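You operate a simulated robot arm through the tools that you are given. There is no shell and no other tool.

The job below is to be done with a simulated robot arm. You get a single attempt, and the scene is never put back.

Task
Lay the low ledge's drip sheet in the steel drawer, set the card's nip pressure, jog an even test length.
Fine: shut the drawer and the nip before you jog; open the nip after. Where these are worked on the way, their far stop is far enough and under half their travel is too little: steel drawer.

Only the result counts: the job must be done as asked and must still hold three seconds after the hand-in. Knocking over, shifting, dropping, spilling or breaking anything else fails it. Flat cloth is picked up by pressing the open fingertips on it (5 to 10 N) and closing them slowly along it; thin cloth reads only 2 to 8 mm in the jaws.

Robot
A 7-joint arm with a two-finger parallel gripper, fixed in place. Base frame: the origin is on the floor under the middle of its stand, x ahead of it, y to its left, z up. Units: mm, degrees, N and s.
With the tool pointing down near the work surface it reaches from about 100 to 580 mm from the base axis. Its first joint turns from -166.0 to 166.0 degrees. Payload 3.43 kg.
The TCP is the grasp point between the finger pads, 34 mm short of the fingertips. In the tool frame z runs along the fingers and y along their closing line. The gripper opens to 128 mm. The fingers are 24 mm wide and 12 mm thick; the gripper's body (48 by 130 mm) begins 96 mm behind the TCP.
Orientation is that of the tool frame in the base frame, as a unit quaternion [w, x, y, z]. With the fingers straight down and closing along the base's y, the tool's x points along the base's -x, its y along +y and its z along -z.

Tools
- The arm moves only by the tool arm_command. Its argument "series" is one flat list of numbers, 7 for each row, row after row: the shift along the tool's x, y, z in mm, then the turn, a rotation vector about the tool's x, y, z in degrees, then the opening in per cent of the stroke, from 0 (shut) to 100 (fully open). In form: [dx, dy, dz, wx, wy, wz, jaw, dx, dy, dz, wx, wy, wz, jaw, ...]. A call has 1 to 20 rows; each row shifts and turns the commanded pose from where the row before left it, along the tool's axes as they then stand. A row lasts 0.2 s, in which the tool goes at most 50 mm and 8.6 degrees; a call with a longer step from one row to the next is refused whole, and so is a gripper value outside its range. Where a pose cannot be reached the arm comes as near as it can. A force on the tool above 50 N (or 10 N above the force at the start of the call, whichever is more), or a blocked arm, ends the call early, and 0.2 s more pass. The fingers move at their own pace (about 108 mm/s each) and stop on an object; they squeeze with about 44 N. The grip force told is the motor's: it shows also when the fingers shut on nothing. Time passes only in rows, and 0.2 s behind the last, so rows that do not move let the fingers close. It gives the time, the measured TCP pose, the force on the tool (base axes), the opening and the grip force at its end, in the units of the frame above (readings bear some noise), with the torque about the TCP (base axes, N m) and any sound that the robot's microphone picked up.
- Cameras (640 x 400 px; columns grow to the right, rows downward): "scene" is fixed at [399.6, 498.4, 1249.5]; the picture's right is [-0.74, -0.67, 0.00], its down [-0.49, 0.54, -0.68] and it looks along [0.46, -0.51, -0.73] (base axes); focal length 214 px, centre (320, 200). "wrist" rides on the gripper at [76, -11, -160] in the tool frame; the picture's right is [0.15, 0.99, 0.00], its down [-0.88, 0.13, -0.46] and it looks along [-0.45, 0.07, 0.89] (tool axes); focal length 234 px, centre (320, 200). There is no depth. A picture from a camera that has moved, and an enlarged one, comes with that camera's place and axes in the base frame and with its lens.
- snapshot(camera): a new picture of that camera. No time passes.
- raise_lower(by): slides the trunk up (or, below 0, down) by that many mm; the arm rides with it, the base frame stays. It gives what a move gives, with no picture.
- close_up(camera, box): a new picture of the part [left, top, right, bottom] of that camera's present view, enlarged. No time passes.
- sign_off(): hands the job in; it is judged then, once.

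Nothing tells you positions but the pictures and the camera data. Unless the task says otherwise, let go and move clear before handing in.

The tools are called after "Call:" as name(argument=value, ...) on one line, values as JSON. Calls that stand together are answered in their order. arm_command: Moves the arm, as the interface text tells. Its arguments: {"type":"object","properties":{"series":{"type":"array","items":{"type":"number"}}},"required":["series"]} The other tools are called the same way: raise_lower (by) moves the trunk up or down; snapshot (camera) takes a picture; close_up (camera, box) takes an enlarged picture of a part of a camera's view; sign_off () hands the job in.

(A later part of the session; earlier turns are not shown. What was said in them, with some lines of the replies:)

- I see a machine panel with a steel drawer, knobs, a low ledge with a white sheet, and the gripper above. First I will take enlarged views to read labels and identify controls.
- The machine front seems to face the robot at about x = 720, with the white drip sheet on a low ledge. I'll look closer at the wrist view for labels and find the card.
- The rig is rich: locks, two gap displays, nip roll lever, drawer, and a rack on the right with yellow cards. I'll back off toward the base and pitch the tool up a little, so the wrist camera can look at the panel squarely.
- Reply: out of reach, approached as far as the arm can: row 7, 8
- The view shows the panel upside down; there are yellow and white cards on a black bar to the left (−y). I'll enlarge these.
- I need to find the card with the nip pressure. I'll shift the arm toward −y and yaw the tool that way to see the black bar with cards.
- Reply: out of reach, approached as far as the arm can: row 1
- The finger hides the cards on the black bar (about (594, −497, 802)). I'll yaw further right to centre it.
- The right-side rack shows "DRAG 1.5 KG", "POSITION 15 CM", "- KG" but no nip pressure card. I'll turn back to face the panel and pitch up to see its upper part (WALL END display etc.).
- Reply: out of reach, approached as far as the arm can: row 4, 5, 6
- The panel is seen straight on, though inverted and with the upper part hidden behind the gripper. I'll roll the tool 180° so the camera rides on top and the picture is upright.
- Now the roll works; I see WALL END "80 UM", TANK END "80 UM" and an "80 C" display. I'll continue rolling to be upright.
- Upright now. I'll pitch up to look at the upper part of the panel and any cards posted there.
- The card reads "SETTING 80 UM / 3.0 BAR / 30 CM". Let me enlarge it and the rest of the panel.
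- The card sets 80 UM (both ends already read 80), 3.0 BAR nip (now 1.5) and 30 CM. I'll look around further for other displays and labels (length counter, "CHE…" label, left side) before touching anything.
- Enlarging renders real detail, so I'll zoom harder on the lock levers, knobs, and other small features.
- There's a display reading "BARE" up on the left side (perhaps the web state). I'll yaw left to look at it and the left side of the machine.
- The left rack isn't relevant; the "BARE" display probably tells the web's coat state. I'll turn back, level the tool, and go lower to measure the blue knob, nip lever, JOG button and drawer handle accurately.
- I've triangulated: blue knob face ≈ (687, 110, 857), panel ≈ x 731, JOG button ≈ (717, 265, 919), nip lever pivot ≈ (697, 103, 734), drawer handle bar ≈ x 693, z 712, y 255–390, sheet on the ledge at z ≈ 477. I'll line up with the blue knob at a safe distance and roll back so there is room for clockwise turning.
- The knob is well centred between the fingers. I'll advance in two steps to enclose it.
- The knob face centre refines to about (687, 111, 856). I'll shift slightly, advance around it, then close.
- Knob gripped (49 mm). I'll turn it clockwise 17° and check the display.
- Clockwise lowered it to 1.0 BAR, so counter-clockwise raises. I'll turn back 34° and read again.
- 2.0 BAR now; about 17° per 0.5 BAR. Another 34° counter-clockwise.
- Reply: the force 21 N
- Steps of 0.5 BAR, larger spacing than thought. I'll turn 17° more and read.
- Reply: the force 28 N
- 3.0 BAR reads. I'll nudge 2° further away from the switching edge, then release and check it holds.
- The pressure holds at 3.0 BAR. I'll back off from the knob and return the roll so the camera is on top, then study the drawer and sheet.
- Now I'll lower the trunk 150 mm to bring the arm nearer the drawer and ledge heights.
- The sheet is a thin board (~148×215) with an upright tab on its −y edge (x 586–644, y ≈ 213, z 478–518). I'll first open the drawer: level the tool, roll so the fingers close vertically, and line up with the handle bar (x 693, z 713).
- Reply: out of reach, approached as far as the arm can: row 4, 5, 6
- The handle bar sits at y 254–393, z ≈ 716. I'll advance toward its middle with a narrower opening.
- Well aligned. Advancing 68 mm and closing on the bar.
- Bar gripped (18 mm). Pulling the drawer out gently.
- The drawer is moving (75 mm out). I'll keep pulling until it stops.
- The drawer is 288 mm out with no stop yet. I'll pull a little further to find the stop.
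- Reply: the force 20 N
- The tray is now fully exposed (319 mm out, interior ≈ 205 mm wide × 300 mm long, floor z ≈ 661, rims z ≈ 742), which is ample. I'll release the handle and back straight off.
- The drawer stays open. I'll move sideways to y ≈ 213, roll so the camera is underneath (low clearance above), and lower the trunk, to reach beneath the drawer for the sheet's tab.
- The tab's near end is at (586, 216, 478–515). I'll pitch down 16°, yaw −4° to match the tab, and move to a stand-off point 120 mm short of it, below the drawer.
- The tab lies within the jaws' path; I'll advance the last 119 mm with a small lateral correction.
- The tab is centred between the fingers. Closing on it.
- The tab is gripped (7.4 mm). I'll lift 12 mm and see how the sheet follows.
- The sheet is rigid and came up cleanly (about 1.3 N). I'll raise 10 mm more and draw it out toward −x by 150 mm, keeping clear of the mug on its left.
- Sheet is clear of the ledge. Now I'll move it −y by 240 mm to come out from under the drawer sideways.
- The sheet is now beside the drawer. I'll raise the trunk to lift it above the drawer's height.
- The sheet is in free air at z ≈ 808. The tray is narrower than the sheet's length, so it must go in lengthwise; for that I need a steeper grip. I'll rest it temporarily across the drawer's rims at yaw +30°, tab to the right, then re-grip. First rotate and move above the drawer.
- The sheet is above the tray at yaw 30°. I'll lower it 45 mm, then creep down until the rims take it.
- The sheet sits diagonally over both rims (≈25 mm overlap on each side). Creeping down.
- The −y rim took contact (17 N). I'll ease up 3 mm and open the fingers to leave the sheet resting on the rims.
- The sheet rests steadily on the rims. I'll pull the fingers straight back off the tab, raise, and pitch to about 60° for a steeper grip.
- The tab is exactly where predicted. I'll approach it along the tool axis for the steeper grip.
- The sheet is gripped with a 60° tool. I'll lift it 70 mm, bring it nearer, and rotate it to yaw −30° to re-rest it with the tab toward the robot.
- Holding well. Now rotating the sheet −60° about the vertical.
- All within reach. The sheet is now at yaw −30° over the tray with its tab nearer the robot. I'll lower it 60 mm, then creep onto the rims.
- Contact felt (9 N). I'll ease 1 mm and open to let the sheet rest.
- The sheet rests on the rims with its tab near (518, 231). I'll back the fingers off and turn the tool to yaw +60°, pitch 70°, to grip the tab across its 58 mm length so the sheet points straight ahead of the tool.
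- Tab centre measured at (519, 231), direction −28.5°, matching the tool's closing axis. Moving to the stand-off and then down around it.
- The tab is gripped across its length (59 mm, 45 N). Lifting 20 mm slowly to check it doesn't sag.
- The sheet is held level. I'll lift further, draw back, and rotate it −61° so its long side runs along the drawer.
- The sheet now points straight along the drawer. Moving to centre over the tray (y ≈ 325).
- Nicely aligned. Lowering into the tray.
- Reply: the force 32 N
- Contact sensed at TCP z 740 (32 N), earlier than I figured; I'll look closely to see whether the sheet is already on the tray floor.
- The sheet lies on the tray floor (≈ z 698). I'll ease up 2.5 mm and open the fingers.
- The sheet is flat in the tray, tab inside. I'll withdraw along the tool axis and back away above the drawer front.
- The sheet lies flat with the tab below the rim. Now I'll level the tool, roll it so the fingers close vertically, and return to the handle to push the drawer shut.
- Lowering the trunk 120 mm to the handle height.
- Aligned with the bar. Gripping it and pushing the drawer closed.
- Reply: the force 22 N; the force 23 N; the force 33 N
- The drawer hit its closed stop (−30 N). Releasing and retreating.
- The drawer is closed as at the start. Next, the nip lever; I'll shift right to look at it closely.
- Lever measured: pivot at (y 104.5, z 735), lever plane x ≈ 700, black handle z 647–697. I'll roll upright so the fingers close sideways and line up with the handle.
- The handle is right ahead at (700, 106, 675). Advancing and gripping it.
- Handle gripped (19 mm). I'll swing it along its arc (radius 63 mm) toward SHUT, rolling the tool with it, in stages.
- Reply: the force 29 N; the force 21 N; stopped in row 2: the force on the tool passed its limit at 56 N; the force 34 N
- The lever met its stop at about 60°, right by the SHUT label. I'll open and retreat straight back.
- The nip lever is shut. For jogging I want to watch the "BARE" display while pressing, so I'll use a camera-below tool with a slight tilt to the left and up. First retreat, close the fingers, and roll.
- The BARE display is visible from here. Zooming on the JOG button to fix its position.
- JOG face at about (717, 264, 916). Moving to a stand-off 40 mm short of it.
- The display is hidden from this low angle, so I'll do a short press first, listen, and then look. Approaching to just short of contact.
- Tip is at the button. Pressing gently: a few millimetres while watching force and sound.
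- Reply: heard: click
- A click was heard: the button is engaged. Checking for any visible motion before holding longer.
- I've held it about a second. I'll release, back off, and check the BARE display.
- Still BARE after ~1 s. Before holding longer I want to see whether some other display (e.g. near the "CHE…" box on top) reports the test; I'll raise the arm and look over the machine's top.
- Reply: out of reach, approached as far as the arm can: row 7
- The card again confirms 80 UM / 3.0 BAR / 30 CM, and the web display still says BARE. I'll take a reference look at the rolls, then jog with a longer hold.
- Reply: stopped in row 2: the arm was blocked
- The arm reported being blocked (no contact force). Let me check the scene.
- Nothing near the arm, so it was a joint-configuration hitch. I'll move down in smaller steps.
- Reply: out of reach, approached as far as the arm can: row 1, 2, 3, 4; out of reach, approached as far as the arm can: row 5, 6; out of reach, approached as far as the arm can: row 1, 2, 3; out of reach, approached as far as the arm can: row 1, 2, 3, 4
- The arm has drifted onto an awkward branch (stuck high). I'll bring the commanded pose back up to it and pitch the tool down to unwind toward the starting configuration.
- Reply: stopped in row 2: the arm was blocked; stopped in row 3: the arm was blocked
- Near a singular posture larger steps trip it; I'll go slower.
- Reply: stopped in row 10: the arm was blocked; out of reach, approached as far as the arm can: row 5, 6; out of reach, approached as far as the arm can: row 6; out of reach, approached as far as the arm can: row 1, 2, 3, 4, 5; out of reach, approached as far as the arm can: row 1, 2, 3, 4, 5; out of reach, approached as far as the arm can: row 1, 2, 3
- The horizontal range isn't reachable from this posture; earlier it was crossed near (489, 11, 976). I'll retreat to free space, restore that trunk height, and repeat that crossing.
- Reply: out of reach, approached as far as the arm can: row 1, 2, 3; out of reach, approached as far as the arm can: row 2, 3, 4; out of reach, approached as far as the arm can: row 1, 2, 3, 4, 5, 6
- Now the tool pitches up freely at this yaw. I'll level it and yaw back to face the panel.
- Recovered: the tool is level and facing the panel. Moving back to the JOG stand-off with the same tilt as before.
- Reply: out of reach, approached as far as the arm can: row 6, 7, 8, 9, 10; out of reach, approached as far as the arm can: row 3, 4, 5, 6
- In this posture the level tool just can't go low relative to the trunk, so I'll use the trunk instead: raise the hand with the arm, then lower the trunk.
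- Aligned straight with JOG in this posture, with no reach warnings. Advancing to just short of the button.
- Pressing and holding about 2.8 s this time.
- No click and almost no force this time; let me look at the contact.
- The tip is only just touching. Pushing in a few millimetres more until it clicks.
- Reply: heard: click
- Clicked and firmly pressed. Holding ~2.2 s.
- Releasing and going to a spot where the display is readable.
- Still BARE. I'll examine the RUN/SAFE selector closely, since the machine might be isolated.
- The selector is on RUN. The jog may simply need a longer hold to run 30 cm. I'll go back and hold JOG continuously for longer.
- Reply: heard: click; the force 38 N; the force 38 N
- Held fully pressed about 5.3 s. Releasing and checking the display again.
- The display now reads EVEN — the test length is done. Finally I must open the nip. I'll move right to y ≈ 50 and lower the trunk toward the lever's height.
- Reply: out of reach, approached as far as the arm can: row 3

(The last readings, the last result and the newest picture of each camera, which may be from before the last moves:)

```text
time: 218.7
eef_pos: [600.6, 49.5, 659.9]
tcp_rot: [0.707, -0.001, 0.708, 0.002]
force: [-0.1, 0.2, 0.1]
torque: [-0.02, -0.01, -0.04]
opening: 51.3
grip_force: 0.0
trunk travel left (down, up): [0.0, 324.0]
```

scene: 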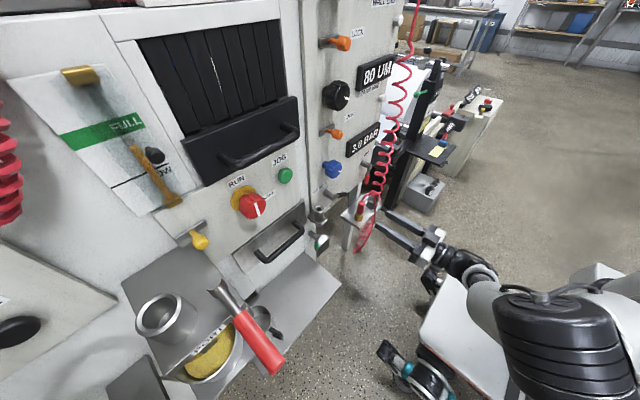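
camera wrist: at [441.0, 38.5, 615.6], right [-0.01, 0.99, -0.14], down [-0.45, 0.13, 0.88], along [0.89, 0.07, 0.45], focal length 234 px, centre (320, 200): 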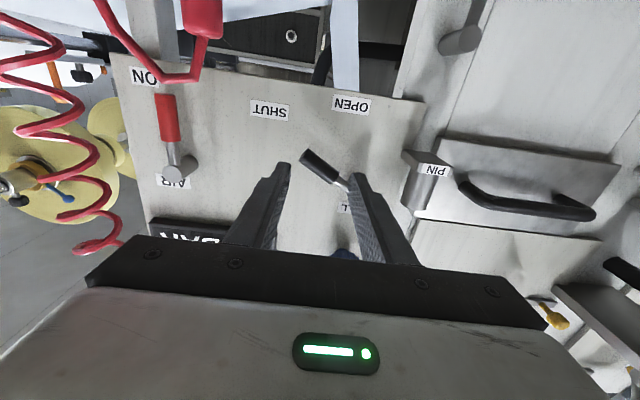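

Good, the lower heights are reachable here. Raising to the handle's height and rolling −60° to match the lever.

Call:
arm_command(series=[-22, 0, 0, 0, 0, 0, 40, -21.5, 0, 0, 0, 0, 0, 40, 0, 0, 0, 0, 0, -8.5, 40, 0, 0, 0, 0, 0, -8.5, 40, 0, 0, 0, 0, 0, -8.5, 40, 0, 0, 0, 0, 0, -8.5, 40, 0, 0, 0, 0, 0, -8.5, 40, 0, 0, 0, 0, 0, -8.5, 40, 0, 0, 0, 0, 0, -7, 40])

Call:
snapshot(camera="wrist")

Call:
close_up(camera="scene", box=[300, 160, 420, 250])

```text
time: 220.7
eef_pos: [599.6, 51.2, 703.4]
tcp_rot: [0.618, -0.346, 0.618, -0.34]
force: [0.1, -0.8, 1.1]
torque: [-0.03, -0.01, -0.01]
opening: 51.4
grip_force: 0.1
trunk travel left (down, up): [0.0, 324.0]
```

```text
taken
camera wrist: at [441.3, -20.0, 673.2], right [-0.01, 0.4, -0.92], down [-0.46, 0.81, 0.36], along [0.89, 0.42, 0.18], focal length 234 px, centre (320, 200)
```

wrist: 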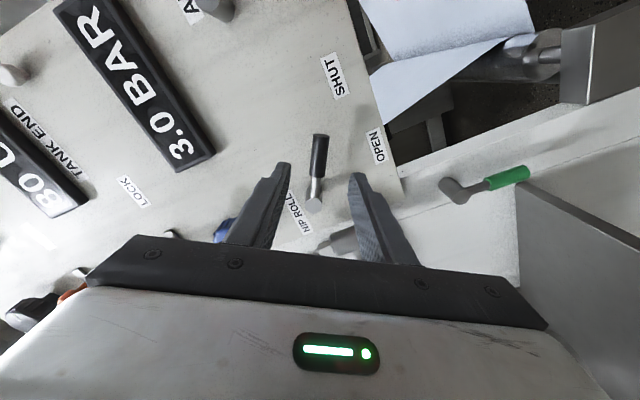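

```text
4.44 times, centred on (360, 205) of scene
camera zoom: at [399.6, 498.4, 1249.5], right [-0.74, -0.67, 0.0], down [-0.49, 0.54, -0.68], along [0.46, -0.51, -0.73], focal length 953 px, centre (142, 178)
```

zoom: 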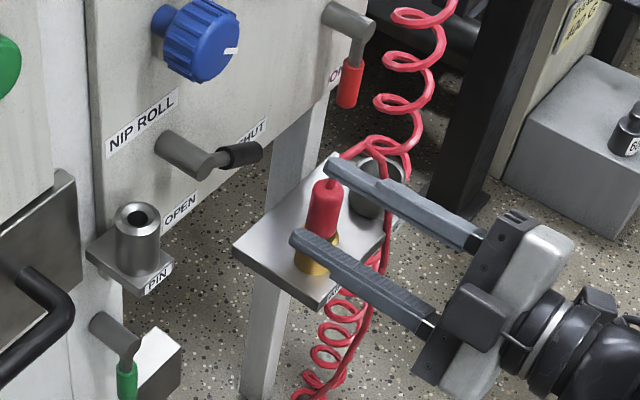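

The handle is centred between the fingers. Advancing 84 mm and gripping.

Call:
arm_command(series=[0, 0, 30, 0, 0, 0, 40, 0, 0, 30, 0, 0, 0, 40, 0, 0, 24, 0, 0, 0, 40])

Call:
close_up(camera="wrist", box=[220, 90, 420, 230])

```text
time: 221.5
eef_pos: [684.9, 49.5, 703.6]
tcp_rot: [0.619, -0.344, 0.619, -0.34]
force: [0.2, -0.4, 0.1]
torque: [0.0, 0.0, 0.0]
opening: 51.3
grip_force: 0.1
trunk travel left (down, up): [0.0, 324.0]
```

```text
2.86 times, centred on (320, 160) of wrist
camera zoom: at [526.3, -21.2, 673.4], right [-0.01, 0.4, -0.92], down [-0.46, 0.81, 0.36], along [0.89, 0.42, 0.18], focal length 669 px, centre (320, 314)
```

zoom: 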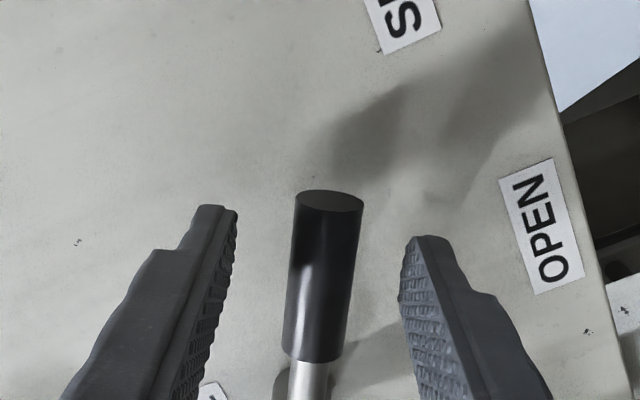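

Good alignment. Closing, then swinging it back down toward OPEN.

Call:
arm_command(series=[0, 0, 0, 0, 0, 0, 25, 0, 0, 0, 0, 0, 0, 5, 0, 0, 0, 0, 0, 0, 0, 0, 0, 0, 0, 0, 0, 0])

Call:
arm_command(series=[-0.69, 9.31, 0, 0, 0, 8.5, 0, -0.69, 9.31, 0, 0, 0, 8.5, 0, -0.69, 9.31, 0, 0, 0, 8.5, 0])

Call:
close_up(camera="wrist", box=[220, 90, 420, 230])

```text
time: 222.5
eef_pos: [685.6, 51.6, 701.6]
tcp_rot: [0.618, -0.345, 0.619, -0.34]
force: [6.8, 6.2, -8.1]
torque: [-0.93, 0.28, -0.08]
opening: 18.7
grip_force: 44.6
trunk travel left (down, up): [0.0, 324.0]
```

```text
time: 223.3
eef_pos: [685.1, 70.6, 682.2]
tcp_rot: [0.678, -0.198, 0.681, -0.195]
force: [24.1, 7.9, -16.2]
torque: [-1.1, 0.3, 0.12]
opening: 18.8
grip_force: 45.3
trunk travel left (down, up): [0.0, 324.0]
```

```text
2.86 times, centred on (320, 160) of wrist
camera zoom: at [526.0, 19.8, 624.6], right [-0.01, 0.76, -0.65], down [-0.46, 0.58, 0.68], along [0.89, 0.3, 0.34], focal length 669 px, centre (320, 314)
```

zoom: 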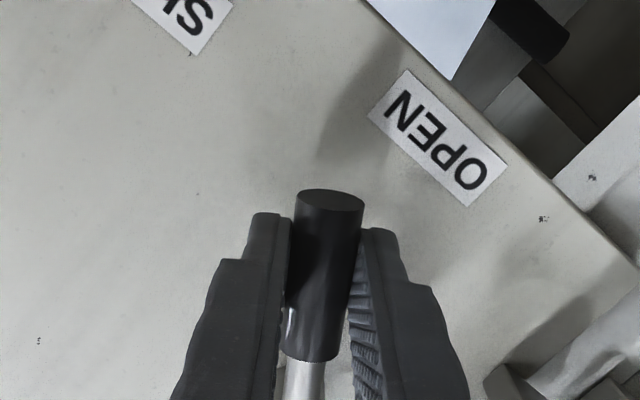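

Call:
arm_command(series=[-0.69, 9.31, 0, 0, 0, 8.5, 0, -0.69, 9.31, 0, 0, 0, 8.5, 0, -0.69, 9.31, 0, 0, 0, 8.5, 0])

Call:
arm_command(series=[-0.3, 4.6, 0, 0, 0, 4.2, 0, -0.3, 4.6, 0, 0, 0, 4.2, 0])

Call:
close_up(camera="wrist", box=[220, 90, 420, 230])

Call:
close_up(camera="scene", box=[300, 160, 420, 250])

```text
time: 224.1
eef_pos: [684.9, 95.9, 673.3]
tcp_rot: [0.704, -0.044, 0.708, -0.04]
force: [26.1, 11.3, -17.6]
torque: [-0.92, 0.14, 0.26]
opening: 18.9
grip_force: 45.0
trunk travel left (down, up): [0.0, 324.0]
```

```text
time: 224.7
eef_pos: [684.4, 105.0, 672.3]
tcp_rot: [0.705, 0.008, 0.709, 0.01]
force: [15.3, 6.5, -13.8]
torque: [-1.3, 0.39, 0.25]
opening: 19.4
grip_force: 45.1
trunk travel left (down, up): [0.0, 324.0]
```

```text
2.86 times, centred on (320, 160) of wrist
camera zoom: at [524.1, 95.4, 597.4], right [0.0, 0.99, -0.12], down [-0.45, 0.11, 0.89], along [0.89, 0.06, 0.45], focal length 669 px, centre (320, 314)
```

zoom: 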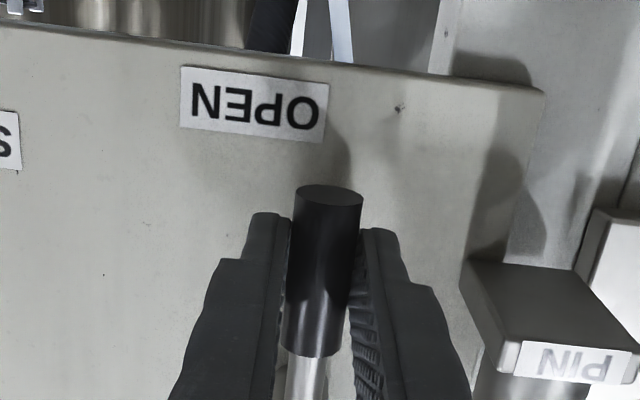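

```text
4.44 times, centred on (360, 205) of scene
camera zoom: at [399.6, 498.4, 1249.5], right [-0.74, -0.67, 0.0], down [-0.49, 0.54, -0.68], along [0.46, -0.51, -0.73], focal length 953 px, centre (142, 178)
```

zoom: 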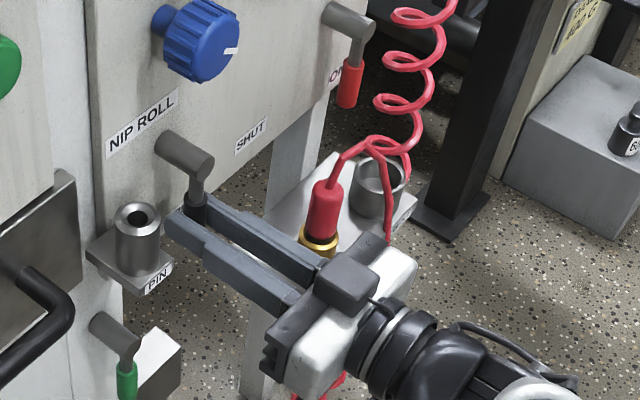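

The lever is back at vertical. A small extra nudge to be sure it is on its OPEN stop, then release.

Call:
arm_command(series=[0, 2.5, 0, 0, 0, 1.5, 0, 0, 2, 0, 0, 0, 1, 0, 0, 0, 0, 0, 0, 0, 0])

Call:
arm_command(series=[0, 0, 0, 0, 0, 0, 25, 0, 0, 0, 0, 0, 0, 42, 0, 0, 0, 0, 0, 0, 42, 0, 0, -25, 0, 0, 0, 42, 0, 0, -40, 0, 0, 0, 42, 0, 0, -40, 0, 0, 0, 42])

Call:
snapshot(camera="wrist")

Call:
close_up(camera="scene", box=[300, 160, 420, 250])

```text
time: 225.5
eef_pos: [683.4, 104.3, 672.6]
tcp_rot: [0.704, 0.027, 0.709, 0.022]
force: [15.8, -19.4, -14.7]
torque: [-1.17, -0.39, -0.28]
opening: 20.5
grip_force: 45.4
trunk travel left (down, up): [0.0, 324.0]
```

```text
time: 226.9
eef_pos: [577.8, 109.6, 674.9]
tcp_rot: [0.706, 0.022, 0.708, 0.027]
force: [0.2, 0.0, -0.3]
torque: [0.0, 0.01, 0.0]
opening: 53.7
grip_force: 0.0
trunk travel left (down, up): [0.0, 324.0]
```

```text
taken
camera wrist: at [418.7, 103.8, 599.2], right [-0.01, 1.0, -0.08], down [-0.45, 0.07, 0.89], along [0.89, 0.04, 0.45], focal length 234 px, centre (320, 200)
```

wrist: 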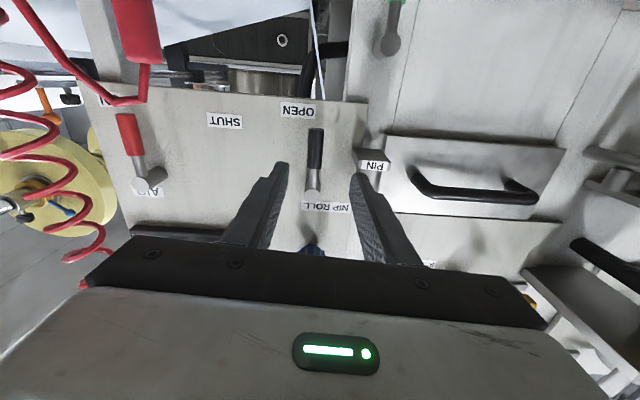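

```text
4.44 times, centred on (360, 205) of scene
camera zoom: at [399.6, 498.4, 1249.5], right [-0.74, -0.67, 0.0], down [-0.49, 0.54, -0.68], along [0.46, -0.51, -0.73], focal length 953 px, centre (142, 178)
```

zoom: 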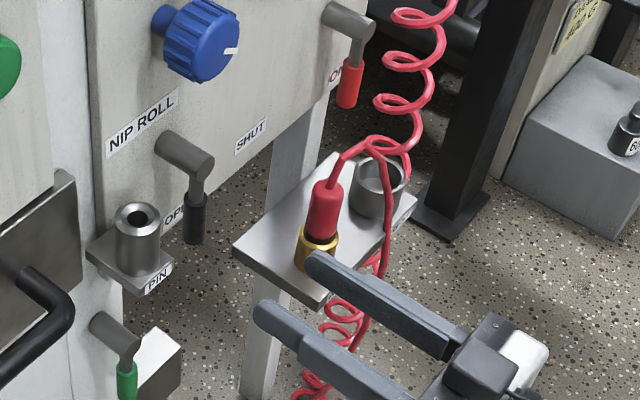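

The nip lever is back at OPEN. I'll withdraw, raise, and verify the displays and drawer before handing in.

Call:
arm_command(series=[0, 0, -40, 0, 0, 0, 42, 0, 0, -35, 0, 0, 0, 42])

Call:
raise_lower(by=310)

Call:
snapshot(camera="wrist")

Call:
snapshot(camera="scene")

```text
time: 227.5
eef_pos: [507.2, 110.8, 682.9]
tcp_rot: [0.705, 0.024, 0.708, 0.026]
force: [0.8, 0.1, -0.2]
torque: [-0.02, -0.01, 0.0]
opening: 53.7
grip_force: 0.1
out of reach, approached as far as the arm can: row 2
trunk travel left (down, up): [0.0, 324.0]
```

```text
time: 230.6
eef_pos: [507.2, 109.5, 991.4]
tcp_rot: [0.705, 0.024, 0.709, 0.026]
force: [0.8, -0.2, 0.4]
torque: [-0.04, -0.01, -0.03]
opening: 53.8
grip_force: 0.0
trunk travel left (down, up): [-310.0, 14.0]
```

```text
taken
camera wrist: at [347.3, 103.9, 916.9], right [-0.01, 1.0, -0.08], down [-0.45, 0.07, 0.89], along [0.89, 0.04, 0.45], focal length 234 px, centre (320, 200)
```

wrist: 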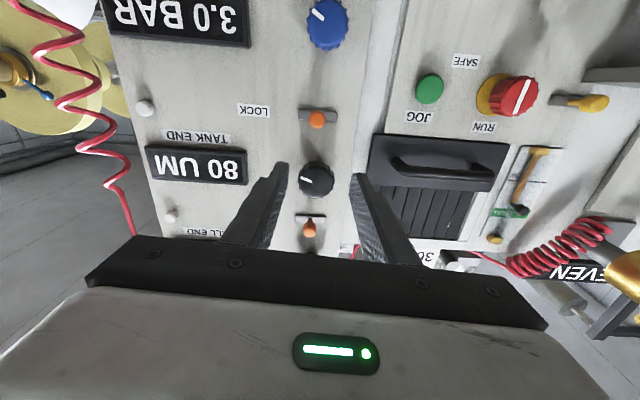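

```text
taken
```

scene: 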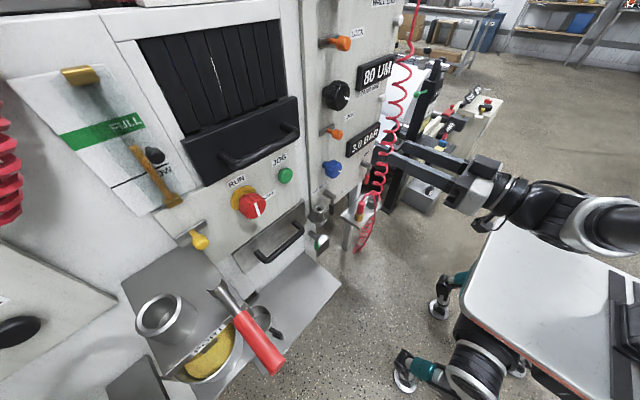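

The display reads EVEN, nip OPEN, 3.0 BAR, drawer shut. I'll shift for an unobstructed check of the display and inspect drawer and lever once more.

Call:
arm_command(series=[-30, -30, -5, 0, 0, 0, 42, -30, -30, -5, 0, 0, 0, 42, -30, -30, -5, 0, 0, 0, 42, -30, -30, -5, 0, 0, 0, 42])

Call:
snapshot(camera="wrist")

Call:
close_up(camera="wrist", box=[500, 130, 640, 280])

Call:
close_up(camera="scene", box=[220, 110, 400, 270])

```text
time: 231.6
eef_pos: [499.1, -17.7, 1096.0]
tcp_rot: [0.705, 0.023, 0.708, 0.026]
force: [0.0, 0.0, -0.2]
torque: [0.0, 0.03, -0.03]
opening: 53.6
grip_force: 0.0
out of reach, approached as far as the arm can: row 4
trunk travel left (down, up): [-310.0, 14.0]
```

```text
taken
camera wrist: at [338.5, -23.5, 1020.5], right [-0.01, 1.0, -0.08], down [-0.45, 0.07, 0.89], along [0.89, 0.04, 0.45], focal length 234 px, centre (320, 200)
```

wrist: 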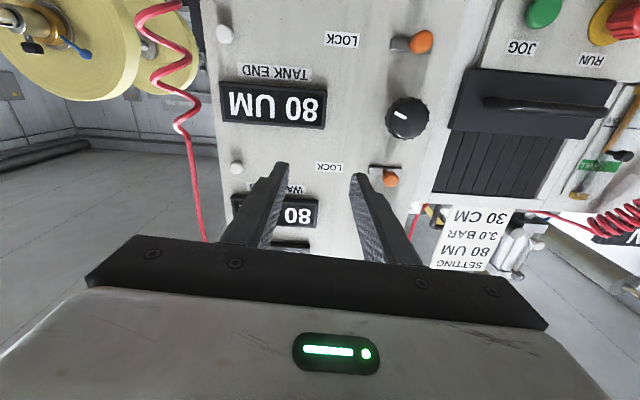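

```text
2.67 times, centred on (570, 205) of wrist
camera zoom: at [338.5, -23.5, 1020.5], right [-0.01, 1.0, -0.08], down [-0.45, 0.07, 0.89], along [0.89, 0.04, 0.45], focal length 624 px, centre (-347, 187)
```

zoom: 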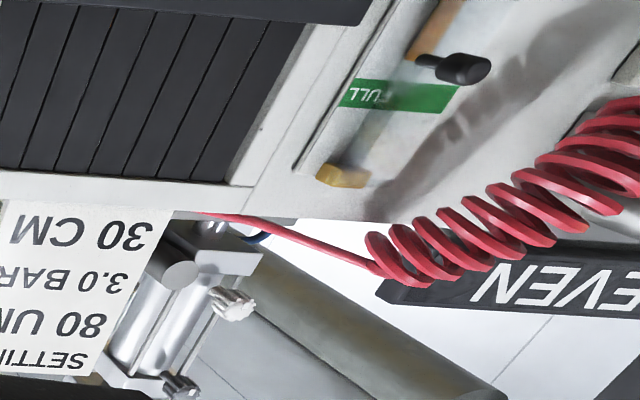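

```text
2.50 times, centred on (310, 190) of scene
camera zoom: at [399.6, 498.4, 1249.5], right [-0.74, -0.67, 0.0], down [-0.49, 0.54, -0.68], along [0.46, -0.51, -0.73], focal length 536 px, centre (345, 225)
```

zoom: 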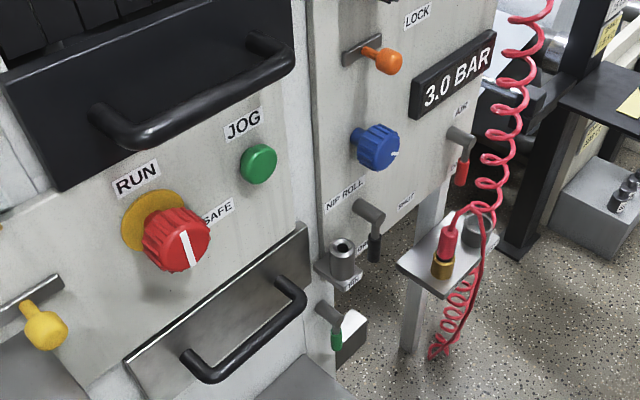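

Everything checks out, with the gripper empty and clear of the machine:
- The sheet is flat in the shut steel drawer.
- Nip pressure reads 3.0 BAR, as on the card.
- The test length reads EVEN.
- The nip lever is back at OPEN.

I'm handing in now.

Call:
sign_off()

```text
The job is handed in.
```

The drip sheet is in the steel drawer and the drawer is shut. Nip pressure is set to 3.0 BAR as the card asks, the test length is jogged, and the nip is open again. I've handed the job in, but no verdict came back.

- **Sheet:** it lies flat, lengthwise in the drawer, because the tray is narrower than the sheet is long. I pushed the drawer in until it hit its stop.
- **Jog:** with the drawer and nip shut, I pressed JOG three times: about 1.1 s, 2.6 s and 5.3 s. The display still read BARE after the second press and read EVEN after the third. No length readout was in view, so I can't confirm exactly 30 cm was run. The three presses may have added up to more than that.
- **Nip:** after the jog I swung the lever back to its OPEN stop.
- **Gap:** the tank and wall end gaps both read 80 UM, matching the card, so I left them alone.

Midway the arm folded into an awkward posture away from the machine and I had to work it back. No contact force showed, and I saw nothing shifted or knocked over in the final pictures.
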